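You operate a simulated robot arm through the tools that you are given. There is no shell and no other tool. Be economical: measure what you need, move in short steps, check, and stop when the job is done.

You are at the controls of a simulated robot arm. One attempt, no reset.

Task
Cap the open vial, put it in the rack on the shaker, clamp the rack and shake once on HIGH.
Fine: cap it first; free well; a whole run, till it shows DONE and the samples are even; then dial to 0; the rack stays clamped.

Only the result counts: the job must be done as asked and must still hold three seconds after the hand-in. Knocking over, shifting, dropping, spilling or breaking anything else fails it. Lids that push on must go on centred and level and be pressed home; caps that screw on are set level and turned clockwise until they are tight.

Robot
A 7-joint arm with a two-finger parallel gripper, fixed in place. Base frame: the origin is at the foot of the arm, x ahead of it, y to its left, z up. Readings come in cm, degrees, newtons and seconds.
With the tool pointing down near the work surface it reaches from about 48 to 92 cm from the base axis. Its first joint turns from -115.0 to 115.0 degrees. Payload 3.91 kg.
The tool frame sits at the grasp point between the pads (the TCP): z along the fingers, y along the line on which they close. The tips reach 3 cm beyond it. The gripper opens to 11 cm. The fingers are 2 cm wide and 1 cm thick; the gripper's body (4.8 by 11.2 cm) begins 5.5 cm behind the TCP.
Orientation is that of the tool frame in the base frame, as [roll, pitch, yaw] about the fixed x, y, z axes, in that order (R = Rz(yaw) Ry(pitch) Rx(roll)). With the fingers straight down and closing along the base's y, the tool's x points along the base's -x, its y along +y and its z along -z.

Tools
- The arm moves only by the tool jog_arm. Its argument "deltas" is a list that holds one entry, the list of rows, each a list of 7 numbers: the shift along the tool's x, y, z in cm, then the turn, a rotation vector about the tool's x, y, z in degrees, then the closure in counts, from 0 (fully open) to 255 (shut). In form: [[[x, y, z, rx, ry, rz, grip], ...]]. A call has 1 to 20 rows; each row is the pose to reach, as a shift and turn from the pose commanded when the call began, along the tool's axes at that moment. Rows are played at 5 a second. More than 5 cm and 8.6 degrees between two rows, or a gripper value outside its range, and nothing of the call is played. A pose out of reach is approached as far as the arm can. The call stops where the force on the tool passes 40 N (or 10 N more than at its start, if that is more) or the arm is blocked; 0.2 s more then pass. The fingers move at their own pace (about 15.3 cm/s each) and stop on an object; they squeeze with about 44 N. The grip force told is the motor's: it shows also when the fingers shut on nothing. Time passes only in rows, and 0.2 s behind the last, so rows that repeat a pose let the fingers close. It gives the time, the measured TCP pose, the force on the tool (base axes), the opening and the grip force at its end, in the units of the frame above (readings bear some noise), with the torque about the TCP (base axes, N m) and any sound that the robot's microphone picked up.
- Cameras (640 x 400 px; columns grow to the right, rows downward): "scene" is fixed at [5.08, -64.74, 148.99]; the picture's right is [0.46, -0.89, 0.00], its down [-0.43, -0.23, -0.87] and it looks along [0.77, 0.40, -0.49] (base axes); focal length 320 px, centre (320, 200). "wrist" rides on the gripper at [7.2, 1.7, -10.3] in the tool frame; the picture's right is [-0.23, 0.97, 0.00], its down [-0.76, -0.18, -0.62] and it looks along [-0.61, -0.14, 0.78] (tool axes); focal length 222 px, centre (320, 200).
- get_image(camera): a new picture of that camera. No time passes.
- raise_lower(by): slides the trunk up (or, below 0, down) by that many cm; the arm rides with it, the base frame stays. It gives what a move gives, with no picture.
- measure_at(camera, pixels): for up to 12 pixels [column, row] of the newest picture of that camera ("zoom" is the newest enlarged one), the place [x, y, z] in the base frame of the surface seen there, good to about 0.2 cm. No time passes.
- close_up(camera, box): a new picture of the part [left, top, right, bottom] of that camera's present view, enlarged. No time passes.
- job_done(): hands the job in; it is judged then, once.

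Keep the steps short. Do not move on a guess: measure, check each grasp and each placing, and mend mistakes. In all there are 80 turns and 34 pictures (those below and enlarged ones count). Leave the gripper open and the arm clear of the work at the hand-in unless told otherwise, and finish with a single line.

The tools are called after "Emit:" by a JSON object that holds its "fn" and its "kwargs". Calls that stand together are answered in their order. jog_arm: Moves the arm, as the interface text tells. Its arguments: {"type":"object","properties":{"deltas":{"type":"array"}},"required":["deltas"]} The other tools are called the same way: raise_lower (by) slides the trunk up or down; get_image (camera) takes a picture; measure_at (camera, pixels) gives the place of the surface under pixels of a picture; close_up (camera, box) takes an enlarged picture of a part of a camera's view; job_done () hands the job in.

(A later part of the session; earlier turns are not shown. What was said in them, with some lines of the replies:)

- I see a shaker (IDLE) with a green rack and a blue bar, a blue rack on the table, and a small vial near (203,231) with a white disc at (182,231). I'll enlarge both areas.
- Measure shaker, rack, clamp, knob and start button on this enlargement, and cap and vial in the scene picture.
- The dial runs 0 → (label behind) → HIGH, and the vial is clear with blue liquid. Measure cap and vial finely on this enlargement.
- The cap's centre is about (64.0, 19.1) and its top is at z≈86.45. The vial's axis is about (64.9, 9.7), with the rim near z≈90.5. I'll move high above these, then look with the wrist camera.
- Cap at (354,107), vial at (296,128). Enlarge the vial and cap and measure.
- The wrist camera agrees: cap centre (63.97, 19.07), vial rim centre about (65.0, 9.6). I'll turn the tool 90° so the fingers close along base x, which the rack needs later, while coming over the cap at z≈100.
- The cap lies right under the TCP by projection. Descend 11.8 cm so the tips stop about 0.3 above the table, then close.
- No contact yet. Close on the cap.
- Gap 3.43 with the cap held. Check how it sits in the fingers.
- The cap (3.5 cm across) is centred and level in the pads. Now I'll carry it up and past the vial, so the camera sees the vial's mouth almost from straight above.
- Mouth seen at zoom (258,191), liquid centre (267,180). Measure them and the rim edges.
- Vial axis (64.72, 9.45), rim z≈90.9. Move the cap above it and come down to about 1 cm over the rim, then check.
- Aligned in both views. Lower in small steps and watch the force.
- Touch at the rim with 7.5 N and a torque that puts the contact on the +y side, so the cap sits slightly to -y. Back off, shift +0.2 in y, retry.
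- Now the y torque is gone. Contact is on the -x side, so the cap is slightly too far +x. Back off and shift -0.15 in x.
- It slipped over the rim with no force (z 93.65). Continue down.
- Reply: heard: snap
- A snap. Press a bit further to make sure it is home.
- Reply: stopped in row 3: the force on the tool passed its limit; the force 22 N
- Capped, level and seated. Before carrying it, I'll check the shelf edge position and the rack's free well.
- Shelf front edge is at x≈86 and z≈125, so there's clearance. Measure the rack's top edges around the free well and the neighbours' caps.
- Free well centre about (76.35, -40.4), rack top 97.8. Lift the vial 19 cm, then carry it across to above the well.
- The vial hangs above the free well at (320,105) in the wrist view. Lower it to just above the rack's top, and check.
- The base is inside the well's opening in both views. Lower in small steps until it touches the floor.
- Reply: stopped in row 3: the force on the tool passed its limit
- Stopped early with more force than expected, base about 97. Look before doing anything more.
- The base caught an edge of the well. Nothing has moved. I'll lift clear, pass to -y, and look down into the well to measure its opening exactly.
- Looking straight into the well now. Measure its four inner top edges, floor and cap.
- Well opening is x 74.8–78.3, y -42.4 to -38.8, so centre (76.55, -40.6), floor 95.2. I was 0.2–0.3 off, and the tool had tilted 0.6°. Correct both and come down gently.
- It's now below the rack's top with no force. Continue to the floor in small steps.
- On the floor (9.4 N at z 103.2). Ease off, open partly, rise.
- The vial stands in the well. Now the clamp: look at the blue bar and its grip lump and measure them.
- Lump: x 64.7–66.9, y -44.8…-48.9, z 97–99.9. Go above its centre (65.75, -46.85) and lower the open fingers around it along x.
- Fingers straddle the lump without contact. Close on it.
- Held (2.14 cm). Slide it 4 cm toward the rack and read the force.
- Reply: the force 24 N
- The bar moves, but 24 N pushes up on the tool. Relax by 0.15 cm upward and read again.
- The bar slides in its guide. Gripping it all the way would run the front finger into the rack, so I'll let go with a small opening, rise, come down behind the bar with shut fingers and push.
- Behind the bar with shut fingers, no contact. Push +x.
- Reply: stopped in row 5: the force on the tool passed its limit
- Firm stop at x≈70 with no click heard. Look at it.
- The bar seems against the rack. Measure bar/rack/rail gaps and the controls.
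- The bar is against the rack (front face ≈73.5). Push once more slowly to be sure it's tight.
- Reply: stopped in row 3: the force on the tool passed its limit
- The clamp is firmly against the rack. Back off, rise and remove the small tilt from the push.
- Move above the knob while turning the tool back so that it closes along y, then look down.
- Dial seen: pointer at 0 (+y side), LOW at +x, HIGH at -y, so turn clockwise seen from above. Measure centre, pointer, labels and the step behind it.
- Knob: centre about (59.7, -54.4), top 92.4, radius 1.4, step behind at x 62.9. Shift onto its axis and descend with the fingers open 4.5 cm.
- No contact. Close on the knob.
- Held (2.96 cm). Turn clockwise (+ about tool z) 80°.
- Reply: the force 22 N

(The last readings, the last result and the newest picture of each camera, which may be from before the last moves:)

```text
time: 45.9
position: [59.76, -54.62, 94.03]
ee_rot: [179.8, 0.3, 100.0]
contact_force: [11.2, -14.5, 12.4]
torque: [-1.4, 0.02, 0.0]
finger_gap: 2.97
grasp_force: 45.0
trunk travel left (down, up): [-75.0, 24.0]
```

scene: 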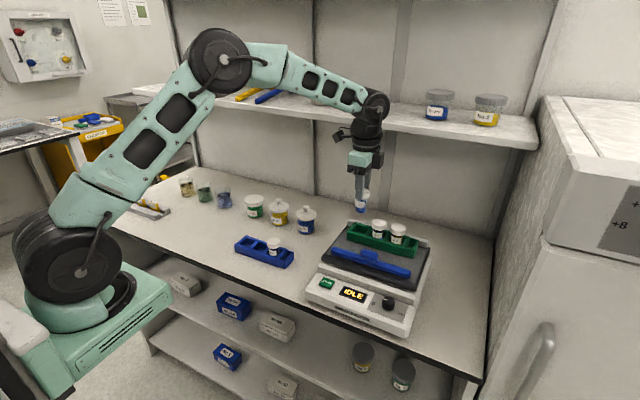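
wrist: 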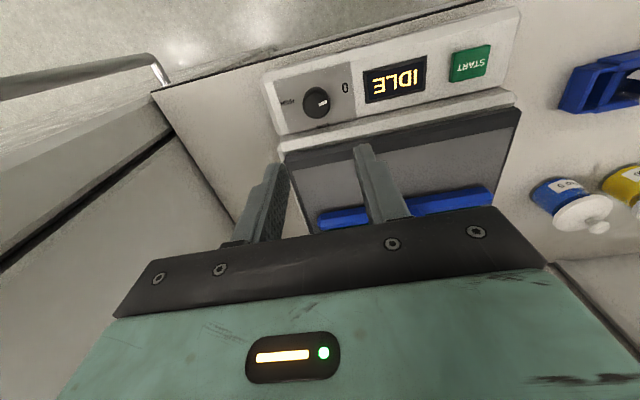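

80° done without slipping. Open, lift 3 cm, turn the tool back 100°, and regrip.

Emit:
{"fn": "jog_arm", "kwargs": {"deltas": [[[0, 0, 0, 0, 0, 0, 165], [0, 0, 0, 0, 0, 0, 165], [0, 0, -3, 0, 0, 0, 150], [0, 0, -3, 0, 0, -8.4, 150], [0, 0, -3, 0, 0, -16.8, 150], [0, 0, -3, 0, 0, -25.2, 150], [0, 0, -3, 0, 0, -33.6, 150], [0, 0, -3, 0, 0, -42, 150], [0, 0, -3, 0, 0, -50.4, 150], [0, 0, -3, 0, 0, -58.8, 150], [0, 0, -3, 0, 0, -67.2, 150], [0, 0, -3, 0, 0, -75.6, 150], [0, 0, -3, 0, 0, -84, 150], [0, 0, -3, 0, 0, -92.4, 150], [0, 0, -3, 0, 0, -100, 150], [0, 0, -3, 0, 0, -100, 150]]]}}

Emit:
{"fn": "close_up", "kwargs": {"camera": "scene", "box": [320, 275, 416, 335]}}

```text
time: 49.3
position: [59.56, -54.49, 96.95]
ee_rot: [-180.0, 0.1, -159.7]
contact_force: [-0.1, -0.4, 0.8]
torque: [0.01, 0.01, 0.0]
finger_gap: 4.55
grasp_force: 0.2
trunk travel left (down, up): [-75.0, 24.0]
```

```text
6.67 times, centred on (368, 305) of scene
```

zoom: 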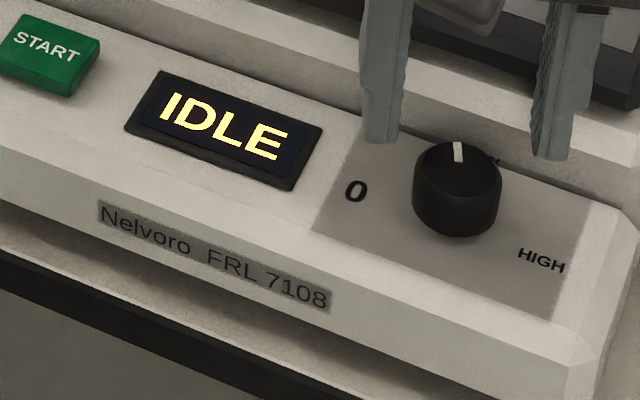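

The pointer is now about 20° short of LOW, matching 80° of turn, and about 120° remains to HIGH. Lower, grip.

Emit:
{"fn": "jog_arm", "kwargs": {"deltas": [[[0, 0, 1.5, 0, 0, 0, 150], [0, 0, 3, 0, 0, 0, 150], [0, 0, 3, 0, 0, 0, 185], [0, 0, 3, 0, 0, 0, 205], [0, 0, 3, 0, 0, 0, 205]]]}}

Emit:
{"fn": "jog_arm", "kwargs": {"deltas": [[[0, 0, 0, 0, 0, 8, 205], [0, 0, 0, 0, 0, 16, 205], [0, 0, 0, 0, 0, 24, 205], [0, 0, 0, 0, 0, 32, 205], [0, 0, 0, 0, 0, 40, 205], [0, 0, 0, 0, 0, 48, 205], [0, 0, 0, 0, 0, 56, 205], [0, 0, 0, 0, 0, 64, 205], [0, 0, 0, 0, 0, 72, 205], [0, 0, 0, 0, 0, 80, 205], [0, 0, 0, 0, 0, 88, 205], [0, 0, 0, 0, 0, 96, 205], [0, 0, 0, 0, 0, 104, 205], [0, 0, 0, 0, 0, 112, 205]]]}}

```text
time: 50.5
position: [59.65, -54.47, 93.9]
ee_rot: [180.0, 0.2, -160.0]
contact_force: [1.4, -1.8, 0.2]
torque: [-0.15, -0.1, 0.0]
finger_gap: 2.95
grasp_force: 45.0
trunk travel left (down, up): [-75.0, 24.0]
```

```text
time: 53.5
position: [59.74, -54.33, 93.93]
ee_rot: [179.8, 0.0, 88.0]
contact_force: [6.2, 5.1, 0.1]
torque: [0.16, 0.24, 0.02]
finger_gap: 2.92
grasp_force: 44.9
trunk travel left (down, up): [-75.0, 24.0]
```

192° in total, no stop felt (torque z ≈ 0). Creep on and watch the torque.

Emit:
{"fn": "jog_arm", "kwargs": {"deltas": [[[0, 0, 0, 0, 0, 3, 205], [0, 0, 0, 0, 0, 6, 205], [0, 0, 0, 0, 0, 8, 205], [0, 0, 0, 0, 0, 8, 205]]]}}

```text
time: 54.5
position: [59.7, -54.39, 93.92]
ee_rot: [179.9, -0.2, 80.1]
contact_force: [3.2, 13.5, -3.3]
torque: [-0.17, 0.01, 0.0]
finger_gap: 2.92
grasp_force: 44.9
trunk travel left (down, up): [-75.0, 24.0]
```

Emit:
{"fn": "jog_arm", "kwargs": {"deltas": [[[0, 0, 0, 0, 0, 2, 205], [0, 0, 0, 0, 0, 3, 205], [0, 0, 0, 0, 0, 3, 205]]]}}

```text
time: 55.3
position: [59.7, -54.39, 93.91]
ee_rot: [180.0, -0.1, 77.2]
contact_force: [6.8, 8.0, -15.1]
torque: [-0.04, -0.24, 0.75]
finger_gap: 2.93
grasp_force: 44.7
trunk travel left (down, up): [-75.0, 24.0]
```

Torque jumps to 0.75 N m: the end stop at ~200° in total, which is HIGH. Release, rise, and go above START (60.0, -38.15) with shut fingers.

Emit:
{"fn": "jog_arm", "kwargs": {"deltas": [[[0, 0, 0, 0, 0, 0, 165], [0, 0, 0, 0, 0, 0, 165], [0, 0, -4, 0, 0, 0, 150], [0, 0, -8, 0, 0, 0, 150], [4, -0.85, -8, 0, 0, 0, 255], [8, -1.7, -8, 0, 0, 0, 255], [12, -2.55, -8, 0, 0, 0, 255], [15.85, -3.35, -8, 0, 0, 0, 255], [15.85, -3.35, -5, 0, 0, 0, 255], [15.85, -3.35, -5, 0, 0, 0, 255]]]}}

Emit:
{"fn": "close_up", "kwargs": {"camera": "scene", "box": [310, 225, 438, 305]}}

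```text
time: 57.5
position: [60.17, -38.35, 98.52]
ee_rot: [179.9, -0.1, 77.0]
contact_force: [0.7, 0.4, -0.1]
torque: [0.01, -0.03, -0.02]
finger_gap: 0.0
grasp_force: 37.6
trunk travel left (down, up): [-75.0, 24.0]
```

```text
5.00 times, centred on (374, 265) of scene
```

zoom: 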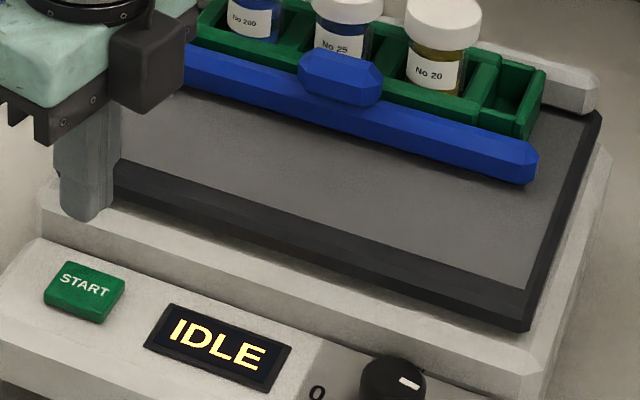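

The pointer is at HIGH and the clamp is flush with the rack. Press START slowly.

Emit:
{"fn": "jog_arm", "kwargs": {"deltas": [[[0, 0, 2.5, 0, 0, 0, 255], [0, 0, 3.8, 0, 0, 0, 255], [0, 0, 4.2, 0, 0, 0, 255], [0, 0, 4.5, 0, 0, 0, 255], [0, 0, 4.7, 0, 0, 0, 255], [0, 0, 4.9, 0, 0, 0, 255]]]}}

```text
time: 58.9
position: [59.87, -38.25, 94.01]
ee_rot: [179.8, -0.1, 77.1]
contact_force: [-0.9, -0.2, 1.2]
torque: [0.02, 0.03, -0.02]
finger_gap: 0.0
grasp_force: 37.9
trunk travel left (down, up): [-75.0, 24.0]
```

Emit:
{"fn": "jog_arm", "kwargs": {"deltas": [[[0, 0, 0.1, 0, 0, 0, 255], [0, 0, 0.2, 0, 0, 0, 255], [0, 0, 0.3, 0, 0, 0, 255], [0, 0, 0.4, 0, 0, 0, 255]]]}}

```text
time: 59.9
position: [59.89, -38.22, 93.64]
ee_rot: [179.9, -0.1, 77.1]
contact_force: [2.0, 0.5, 4.3]
torque: [-0.02, 0.0, 0.0]
finger_gap: 0.0
grasp_force: 37.4
trunk travel left (down, up): [-75.0, 24.0]
heard: click
```

Click. Rise and wait, listening.

Emit:
{"fn": "jog_arm", "kwargs": {"deltas": [[[0, 0, -2, 0, 0, 0, 255], [0, 0, -6, 0, 0, 0, 255], [0, 0, -10, 0, 0, 0, 255], [0, 0, -14, 0, 0, 0, 255], [0, 0, -14, 0, 0, 0, 255], [0, 0, -14, 0, 0, 0, 255], [0, 0, -14, 0, 0, 0, 255], [0, 0, -14, 0, 0, 0, 255], [0, 0, -14, 0, 0, 0, 255], [0, 0, -14, 0, 0, 0, 255], [0, 0, -14, 0, 0, 0, 255], [0, 0, -14, 0, 0, 0, 255], [0, 0, -14, 0, 0, 0, 255], [0, 0, -14, 0, 0, 0, 255], [0, 0, -14, 0, 0, 0, 255], [0, 0, -14, 0, 0, 0, 255], [0, 0, -14, 0, 0, 0, 255], [0, 0, -14, 0, 0, 0, 255], [0, 0, -14, 0, 0, 0, 255], [0, 0, -14, 0, 0, 0, 255]]]}}

```text
time: 64.1
position: [59.94, -38.43, 107.59]
ee_rot: [179.9, -0.1, 77.1]
contact_force: [-0.6, 0.4, 0.1]
torque: [0.02, -0.01, 0.02]
finger_gap: 0.0
grasp_force: 38.0
trunk travel left (down, up): [-75.0, 24.0]
```

No sound yet. Keep waiting in place.

Emit:
{"fn": "jog_arm", "kwargs": {"deltas": [[[0, 0, 0, 0, 0, 0, 255], [0, 0, 0, 0, 0, 0, 255], [0, 0, 0, 0, 0, 0, 255], [0, 0, 0, 0, 0, 0, 255], [0, 0, 0, 0, 0, 0, 255], [0, 0, 0, 0, 0, 0, 255], [0, 0, 0, 0, 0, 0, 255], [0, 0, 0, 0, 0, 0, 255], [0, 0, 0, 0, 0, 0, 255], [0, 0, 0, 0, 0, 0, 255], [0, 0, 0, 0, 0, 0, 255], [0, 0, 0, 0, 0, 0, 255], [0, 0, 0, 0, 0, 0, 255], [0, 0, 0, 0, 0, 0, 255], [0, 0, 0, 0, 0, 0, 255], [0, 0, 0, 0, 0, 0, 255], [0, 0, 0, 0, 0, 0, 255], [0, 0, 0, 0, 0, 0, 255], [0, 0, 0, 0, 0, 0, 255], [0, 0, 0, 0, 0, 0, 255]]]}}

Emit:
{"fn": "jog_arm", "kwargs": {"deltas": [[[0, 0, 0, 0, 0, 0, 255], [0, 0, 0, 0, 0, 0, 255], [0, 0, 0, 0, 0, 0, 255], [0, 0, 0, 0, 0, 0, 255], [0, 0, 0, 0, 0, 0, 255], [0, 0, 0, 0, 0, 0, 255], [0, 0, 0, 0, 0, 0, 255], [0, 0, 0, 0, 0, 0, 255], [0, 0, 0, 0, 0, 0, 255], [0, 0, 0, 0, 0, 0, 255], [0, 0, 0, 0, 0, 0, 255], [0, 0, 0, 0, 0, 0, 255], [0, 0, 0, 0, 0, 0, 255], [0, 0, 0, 0, 0, 0, 255], [0, 0, 0, 0, 0, 0, 255], [0, 0, 0, 0, 0, 0, 255], [0, 0, 0, 0, 0, 0, 255], [0, 0, 0, 0, 0, 0, 255], [0, 0, 0, 0, 0, 0, 255], [0, 0, 0, 0, 0, 0, 255]]]}}

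Emit:
{"fn": "jog_arm", "kwargs": {"deltas": [[[0, 0, 0, 0, 0, 0, 255], [0, 0, 0, 0, 0, 0, 255], [0, 0, 0, 0, 0, 0, 255], [0, 0, 0, 0, 0, 0, 255], [0, 0, 0, 0, 0, 0, 255], [0, 0, 0, 0, 0, 0, 255], [0, 0, 0, 0, 0, 0, 255], [0, 0, 0, 0, 0, 0, 255], [0, 0, 0, 0, 0, 0, 255], [0, 0, 0, 0, 0, 0, 255], [0, 0, 0, 0, 0, 0, 255], [0, 0, 0, 0, 0, 0, 255], [0, 0, 0, 0, 0, 0, 255], [0, 0, 0, 0, 0, 0, 255], [0, 0, 0, 0, 0, 0, 255], [0, 0, 0, 0, 0, 0, 255], [0, 0, 0, 0, 0, 0, 255], [0, 0, 0, 0, 0, 0, 255], [0, 0, 0, 0, 0, 0, 255], [0, 0, 0, 0, 0, 0, 255]]]}}

```text
time: 68.3
position: [59.98, -38.36, 107.48]
ee_rot: [179.8, 0.0, 77.1]
contact_force: [-0.2, -0.3, 0.1]
torque: [0.01, 0.0, 0.02]
finger_gap: 0.03
grasp_force: 37.6
trunk travel left (down, up): [-75.0, 24.0]
```

```text
time: 72.5
position: [60.0, -38.45, 107.54]
ee_rot: [180.0, -0.1, 77.1]
contact_force: [0.1, 0.6, -0.2]
torque: [0.01, 0.02, -0.01]
finger_gap: 0.04
grasp_force: 37.7
trunk travel left (down, up): [-75.0, 24.0]
```

```text
time: 76.7
position: [59.9, -38.43, 107.56]
ee_rot: [179.9, -0.1, 77.1]
contact_force: [-0.6, 0.2, -0.1]
torque: [-0.01, 0.02, -0.02]
finger_gap: 0.01
grasp_force: 38.2
trunk travel left (down, up): [-75.0, 24.0]
```

Wait longer (the display should be running), still listening.

Emit:
{"fn": "jog_arm", "kwargs": {"deltas": [[[0, 0, 0, 0, 0, 0, 255], [0, 0, 0, 0, 0, 0, 255], [0, 0, 0, 0, 0, 0, 255], [0, 0, 0, 0, 0, 0, 255], [0, 0, 0, 0, 0, 0, 255], [0, 0, 0, 0, 0, 0, 255], [0, 0, 0, 0, 0, 0, 255], [0, 0, 0, 0, 0, 0, 255], [0, 0, 0, 0, 0, 0, 255], [0, 0, 0, 0, 0, 0, 255], [0, 0, 0, 0, 0, 0, 255], [0, 0, 0, 0, 0, 0, 255], [0, 0, 0, 0, 0, 0, 255], [0, 0, 0, 0, 0, 0, 255], [0, 0, 0, 0, 0, 0, 255], [0, 0, 0, 0, 0, 0, 255], [0, 0, 0, 0, 0, 0, 255], [0, 0, 0, 0, 0, 0, 255], [0, 0, 0, 0, 0, 0, 255], [0, 0, 0, 0, 0, 0, 255]]]}}

Emit:
{"fn": "jog_arm", "kwargs": {"deltas": [[[0, 0, 0, 0, 0, 0, 255], [0, 0, 0, 0, 0, 0, 255], [0, 0, 0, 0, 0, 0, 255], [0, 0, 0, 0, 0, 0, 255], [0, 0, 0, 0, 0, 0, 255], [0, 0, 0, 0, 0, 0, 255], [0, 0, 0, 0, 0, 0, 255], [0, 0, 0, 0, 0, 0, 255], [0, 0, 0, 0, 0, 0, 255], [0, 0, 0, 0, 0, 0, 255], [0, 0, 0, 0, 0, 0, 255], [0, 0, 0, 0, 0, 0, 255], [0, 0, 0, 0, 0, 0, 255], [0, 0, 0, 0, 0, 0, 255], [0, 0, 0, 0, 0, 0, 255], [0, 0, 0, 0, 0, 0, 255], [0, 0, 0, 0, 0, 0, 255], [0, 0, 0, 0, 0, 0, 255], [0, 0, 0, 0, 0, 0, 255], [0, 0, 0, 0, 0, 0, 255]]]}}

Emit:
{"fn": "jog_arm", "kwargs": {"deltas": [[[0, 0, 0, 0, 0, 0, 255], [0, 0, 0, 0, 0, 0, 255], [0, 0, 0, 0, 0, 0, 255], [0, 0, 0, 0, 0, 0, 255], [0, 0, 0, 0, 0, 0, 255], [0, 0, 0, 0, 0, 0, 255], [0, 0, 0, 0, 0, 0, 255], [0, 0, 0, 0, 0, 0, 255], [0, 0, 0, 0, 0, 0, 255], [0, 0, 0, 0, 0, 0, 255], [0, 0, 0, 0, 0, 0, 255], [0, 0, 0, 0, 0, 0, 255], [0, 0, 0, 0, 0, 0, 255], [0, 0, 0, 0, 0, 0, 255], [0, 0, 0, 0, 0, 0, 255], [0, 0, 0, 0, 0, 0, 255], [0, 0, 0, 0, 0, 0, 255], [0, 0, 0, 0, 0, 0, 255], [0, 0, 0, 0, 0, 0, 255], [0, 0, 0, 0, 0, 0, 255]]]}}

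Emit:
{"fn": "jog_arm", "kwargs": {"deltas": [[[0, 0, 0, 0, 0, 0, 255], [0, 0, 0, 0, 0, 0, 255], [0, 0, 0, 0, 0, 0, 255], [0, 0, 0, 0, 0, 0, 255], [0, 0, 0, 0, 0, 0, 255], [0, 0, 0, 0, 0, 0, 255], [0, 0, 0, 0, 0, 0, 255], [0, 0, 0, 0, 0, 0, 255], [0, 0, 0, 0, 0, 0, 255], [0, 0, 0, 0, 0, 0, 255], [0, 0, 0, 0, 0, 0, 255], [0, 0, 0, 0, 0, 0, 255], [0, 0, 0, 0, 0, 0, 255], [0, 0, 0, 0, 0, 0, 255], [0, 0, 0, 0, 0, 0, 255], [0, 0, 0, 0, 0, 0, 255], [0, 0, 0, 0, 0, 0, 255], [0, 0, 0, 0, 0, 0, 255], [0, 0, 0, 0, 0, 0, 255], [0, 0, 0, 0, 0, 0, 255]]]}}

Emit:
{"fn": "close_up", "kwargs": {"camera": "scene", "box": [310, 217, 438, 317]}}

```text
time: 80.9
position: [59.97, -38.44, 107.55]
ee_rot: [179.9, -0.1, 77.2]
contact_force: [0.1, -0.1, 0.4]
torque: [0.0, 0.02, -0.03]
finger_gap: 0.0
grasp_force: 37.5
trunk travel left (down, up): [-75.0, 24.0]
```

```text
time: 85.1
position: [59.98, -38.5, 107.51]
ee_rot: [180.0, -0.1, 77.1]
contact_force: [0.0, 0.0, 0.5]
torque: [0.0, 0.0, -0.03]
finger_gap: 0.0
grasp_force: 38.3
trunk travel left (down, up): [-75.0, 24.0]
```

```text
time: 89.3
position: [60.01, -38.4, 107.49]
ee_rot: [179.9, -0.1, 77.1]
contact_force: [0.1, 0.4, 0.4]
torque: [-0.04, -0.01, 0.02]
finger_gap: 0.0
grasp_force: 38.2
trunk travel left (down, up): [-75.0, 24.0]
```

```text
time: 93.5
position: [59.96, -38.39, 107.38]
ee_rot: [179.9, -0.2, 77.2]
contact_force: [0.1, 0.9, 0.4]
torque: [-0.03, -0.01, 0.02]
finger_gap: 0.0
grasp_force: 37.5
trunk travel left (down, up): [-75.0, 24.0]
```

```text
4.00 times, centred on (374, 267) of scene
```

zoom: 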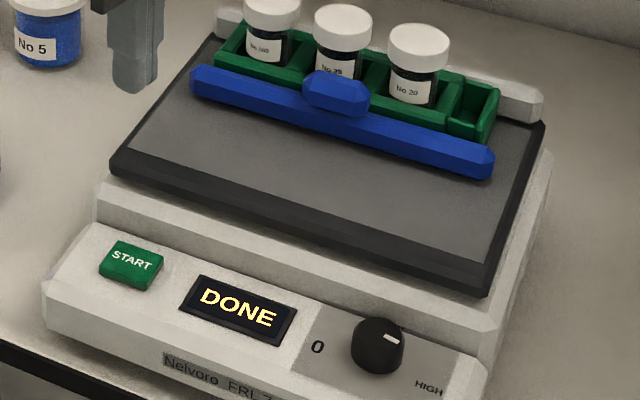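

DONE, samples even, rack still clamped. Now return over the knob with open fingers, lower to the earlier grip pose and close.

Emit:
{"fn": "jog_arm", "kwargs": {"deltas": [[[-4, 0.85, 0, 0, 0, 0, 150], [-8, 1.7, 0, 0, 0, 0, 150], [-12, 2.55, 0, 0, 0, 0, 150], [-15.85, 3.35, 0, 0, 0, 0, 150], [-15.85, 3.35, 4.5, 0, 0, 0, 150], [-15.85, 3.35, 9, 0, 0, 0, 150], [-15.85, 3.35, 12, 0, 0, 0, 150], [-15.85, 3.35, 13.6, 0, 0, 0, 150], [-15.85, 3.35, 13.6, 0, 0, 0, 150]]]}}

Emit:
{"fn": "jog_arm", "kwargs": {"deltas": [[[0, 0, 0, 0, 0, 0, 185], [0, 0, 0, 0, 0, 0, 205], [0, 0, 0, 0, 0, 0, 205]]]}}

```text
time: 95.5
position: [59.56, -54.47, 93.71]
ee_rot: [179.9, -0.1, 77.1]
contact_force: [-2.1, -0.5, -1.1]
torque: [-0.04, 0.08, 0.01]
finger_gap: 4.44
grasp_force: 0.1
trunk travel left (down, up): [-75.0, 24.0]
```

```text
time: 96.3
position: [59.65, -54.46, 93.79]
ee_rot: [179.9, 0.0, 77.1]
contact_force: [3.7, -1.4, -1.2]
torque: [-0.09, -0.05, 0.05]
finger_gap: 2.94
grasp_force: 44.8
trunk travel left (down, up): [-75.0, 24.0]
```

Held (2.94). Turn counter-clockwise 120°, keeping inside the yaw range already used.

Emit:
{"fn": "jog_arm", "kwargs": {"deltas": [[[0, 0, 0, 0, 0, -8, 205], [0, 0, 0, 0, 0, -16, 205], [0, 0, 0, 0, 0, -24, 205], [0, 0, 0, 0, 0, -32, 205], [0, 0, 0, 0, 0, -40, 205], [0, 0, 0, 0, 0, -48, 205], [0, 0, 0, 0, 0, -56, 205], [0, 0, 0, 0, 0, -64, 205], [0, 0, 0, 0, 0, -72, 205], [0, 0, 0, 0, 0, -80, 205], [0, 0, 0, 0, 0, -88, 205], [0, 0, 0, 0, 0, -96, 205], [0, 0, 0, 0, 0, -104, 205], [0, 0, 0, 0, 0, -112, 205], [0, 0, 0, 0, 0, -120, 205]]]}}

```text
time: 99.5
position: [59.53, -54.49, 93.92]
ee_rot: [179.9, -0.1, -162.8]
contact_force: [1.1, 12.4, -22.6]
torque: [-0.1, 0.85, 0.01]
finger_gap: 2.96
grasp_force: 45.7
trunk travel left (down, up): [-75.0, 24.0]
```

Release, lift 3 cm, turn the tool back by 100° and regrip.

Emit:
{"fn": "jog_arm", "kwargs": {"deltas": [[[0, 0, 0, 0, 0, 0, 165], [0, 0, 0, 0, 0, 0, 165], [0, 0, -3, 0, 0, 0, 150], [0, 0, -3, 0, 0, 8.4, 150], [0, 0, -3, 0, 0, 16.8, 150], [0, 0, -3, 0, 0, 25.2, 150], [0, 0, -3, 0, 0, 33.6, 150], [0, 0, -3, 0, 0, 42, 150], [0, 0, -3, 0, 0, 50.4, 150], [0, 0, -3, 0, 0, 58.8, 150], [0, 0, -3, 0, 0, 67.2, 150], [0, 0, -3, 0, 0, 75.6, 150], [0, 0, -3, 0, 0, 84, 150], [0, 0, -3, 0, 0, 92.4, 150], [0, 0, -3, 0, 0, 100, 150], [0, 0, -3, 0, 0, 100, 150], [0, 0, -1.5, 0, 0, 100, 150], [0, 0, 0, 0, 0, 100, 150], [0, 0, 0, 0, 0, 100, 185], [0, 0, 0, 0, 0, 100, 205]]]}}

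Emit:
{"fn": "jog_arm", "kwargs": {"deltas": [[[0, 0, 0, 0, 0, 0, 205], [0, 0, 0, 0, 0, -8, 205], [0, 0, 0, 0, 0, -16, 205], [0, 0, 0, 0, 0, -24, 205], [0, 0, 0, 0, 0, -32, 205], [0, 0, 0, 0, 0, -40, 205], [0, 0, 0, 0, 0, -48, 205], [0, 0, 0, 0, 0, -56, 205], [0, 0, 0, 0, 0, -64, 205], [0, 0, 0, 0, 0, -72, 205], [0, 0, 0, 0, 0, -76, 205], [0, 0, 0, 0, 0, -76, 205]]]}}

```text
time: 103.2
position: [59.84, -54.43, 95.82]
ee_rot: [179.4, 0.3, 97.1]
contact_force: [-9.3, 14.3, 25.9]
torque: [0.45, -0.55, 0.44]
finger_gap: 4.15
grasp_force: 0.1
trunk travel left (down, up): [-75.0, 24.0]
stopped in row 18: the force on the tool passed its limit (the readings are from after the stop); the commanded pose is now the measured one
```

```text
time: 105.8
position: [59.8, -54.4, 95.44]
ee_rot: [-179.7, 0.6, 173.2]
contact_force: [-0.4, -3.2, 31.1]
torque: [0.24, 0.22, -0.01]
finger_gap: 2.07
grasp_force: 0.2
trunk travel left (down, up): [-75.0, 24.0]
```

The opened finger touched the ledge behind the knob on the way down, and the fingers then rested on the knob's top. Lift off, open to about 3.8 cm, and read the pose.

Emit:
{"fn": "jog_arm", "kwargs": {"deltas": [[[0, 0, -1, 0, 0, 0, 205], [0, 0, -3, 0, 0, 0, 167], [0, 0, -3, 0, 0, 0, 167], [0, 0, -3, 0, 0, 0, 167]]]}}

```text
time: 106.8
position: [60.05, -54.45, 98.32]
ee_rot: [-179.8, 0.5, 173.0]
contact_force: [0.1, 0.1, 0.0]
torque: [0.0, 0.0, 0.0]
finger_gap: 3.78
grasp_force: 0.0
trunk travel left (down, up): [-75.0, 24.0]
```

Remove the tilt, recentre by 0.3 cm, and turn the tool to about yaw 135°, where the fingers clear the ledge. Then check.

Emit:
{"fn": "jog_arm", "kwargs": {"deltas": [[[0.3, 0, 0, -0.2, 0.5, 0, 167], [0.3, 0, 0, -0.2, 0.5, 8, 167], [0.3, 0, 0, -0.2, 0.5, 16, 167], [0.3, 0, 0, -0.2, 0.5, 24, 167], [0.3, 0, 0, -0.2, 0.5, 32, 167], [0.3, 0, 0, -0.2, 0.5, 38, 167], [0.3, 0, 0, -0.2, 0.5, 38, 167]]]}}

```text
time: 108.4
position: [59.63, -54.62, 98.47]
ee_rot: [179.6, 0.0, 135.0]
contact_force: [0.4, 0.1, 0.1]
torque: [0.02, 0.01, -0.02]
finger_gap: 3.79
grasp_force: 0.1
trunk travel left (down, up): [-75.0, 24.0]
```

Lower gently to z≈93.9.

Emit:
{"fn": "jog_arm", "kwargs": {"deltas": [[[0, 0.1, 2, 0.2, 0, 0, 167], [0, 0.1, 3, 0.2, 0, 0, 167], [0, 0.1, 3.6, 0.2, 0, 0, 167], [0, 0.1, 4.1, 0.2, 0, 0, 167], [0, 0.1, 4.5, 0.2, 0, 0, 167]]]}}

```text
time: 109.6
position: [59.63, -54.43, 93.95]
ee_rot: [179.9, 0.0, 135.0]
contact_force: [-0.5, 0.1, -0.1]
torque: [-0.02, 0.0, -0.02]
finger_gap: 3.8
grasp_force: 0.1
trunk travel left (down, up): [-75.0, 24.0]
```

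Clear around the knob. Grip.

Emit:
{"fn": "jog_arm", "kwargs": {"deltas": [[[0, 0, 0, 0, 0, 0, 190], [0, 0, 0, 0, 0, 0, 205], [0, 0, 0, 0, 0, 0, 205]]]}}

```text
time: 110.4
position: [59.72, -54.36, 93.9]
ee_rot: [-180.0, 0.0, 135.2]
contact_force: [-1.7, 1.3, -2.3]
torque: [-0.48, 0.06, 0.03]
finger_gap: 2.94
grasp_force: 44.8
trunk travel left (down, up): [-75.0, 24.0]
```

Turn counter-clockwise 32°, reading the torque.

Emit:
{"fn": "jog_arm", "kwargs": {"deltas": [[[0, 0, 0, 0, 0, -5, 205], [0, 0, 0, 0, 0, -10, 205], [0, 0, 0, 0, 0, -16, 205], [0, 0, 0, 0, 0, -22, 205], [0, 0, 0, 0, 0, -28, 205], [0, 0, 0, 0, 0, -32, 205]]]}}

```text
time: 111.8
position: [59.64, -54.47, 94.03]
ee_rot: [180.0, 0.1, 167.1]
contact_force: [-1.0, -0.6, -0.4]
torque: [0.0, 0.04, -0.29]
finger_gap: 2.93
grasp_force: 44.5
trunk travel left (down, up): [-75.0, 24.0]
```

Torque z is -0.29, opposite in sign to the HIGH stop. Creep 3° more to feel whether it is the 0 stop.

Emit:
{"fn": "jog_arm", "kwargs": {"deltas": [[[0, 0, 0, 0, 0, -1, 205], [0, 0, 0, 0, 0, -2, 205], [0, 0, 0, 0, 0, -2, 205]]]}}

```text
time: 112.6
position: [59.67, -54.58, 94.05]
ee_rot: [180.0, 0.1, 169.1]
contact_force: [1.8, 0.8, 5.2]
torque: [0.15, 0.24, -0.46]
finger_gap: 2.95
grasp_force: 45.0
trunk travel left (down, up): [-75.0, 24.0]
```

Torque keeps rising, so it's the 0 stop. Release, rise well clear, open fully, and check with the last picture.

Emit:
{"fn": "jog_arm", "kwargs": {"deltas": [[[0, 0, 0, 0, 0, 0, 180], [0, 0, 0, 0, 0, 0, 167], [0, 0, 0, 0, 0, 0, 167], [0, 0, -3, 0, 0, 0, 167], [0, 0, -7, 0, 0, 0, 167], [0, 0, -11.5, 0, 0, 0, 100], [0, 0, -16, 0, 0, 0, 0], [0, 4, -18, 0, 0, 0, 0], [0, 8, -20, 0, 0, 0, 0], [0, 12, -22, 0, 0, 0, 0], [0, 16, -22, 0, 0, 0, 0], [0, 20, -22, 0, 0, 0, 0], [0, 24, -22, 0, 0, 0, 0], [0, 24, -22, 0, 0, 0, 0]]]}}

Emit:
{"fn": "close_up", "kwargs": {"camera": "scene", "box": [310, 217, 438, 317]}}

```text
time: 115.6
position: [64.11, -31.09, 115.96]
ee_rot: [-180.0, 0.1, 169.1]
contact_force: [-0.1, 0.6, -0.3]
torque: [0.0, -0.04, 0.02]
finger_gap: 11.0
grasp_force: 0.0
trunk travel left (down, up): [-75.0, 24.0]
```

```text
4.00 times, centred on (374, 267) of scene
```

zoom: 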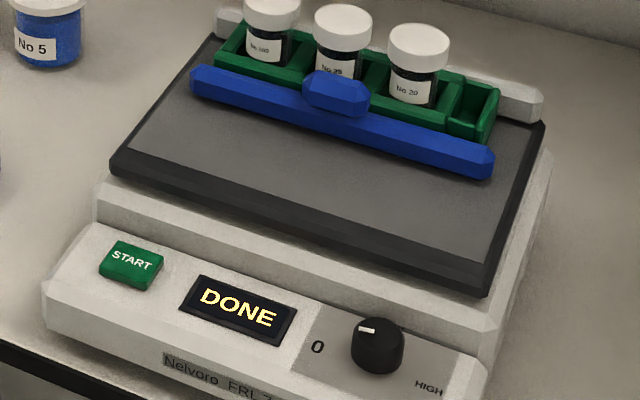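

The dial points at 0 again, the display shows DONE, the rack is clamped with the capped vial in it, and the arm is clear with the gripper open. Hand in.

Emit:
{"fn": "job_done", "kwargs": {}}

```text
The job is handed in.
```

The vial is capped and in the free well of the clamped rack; one full run on HIGH reached DONE, the dial is back at 0, and the job is handed in.
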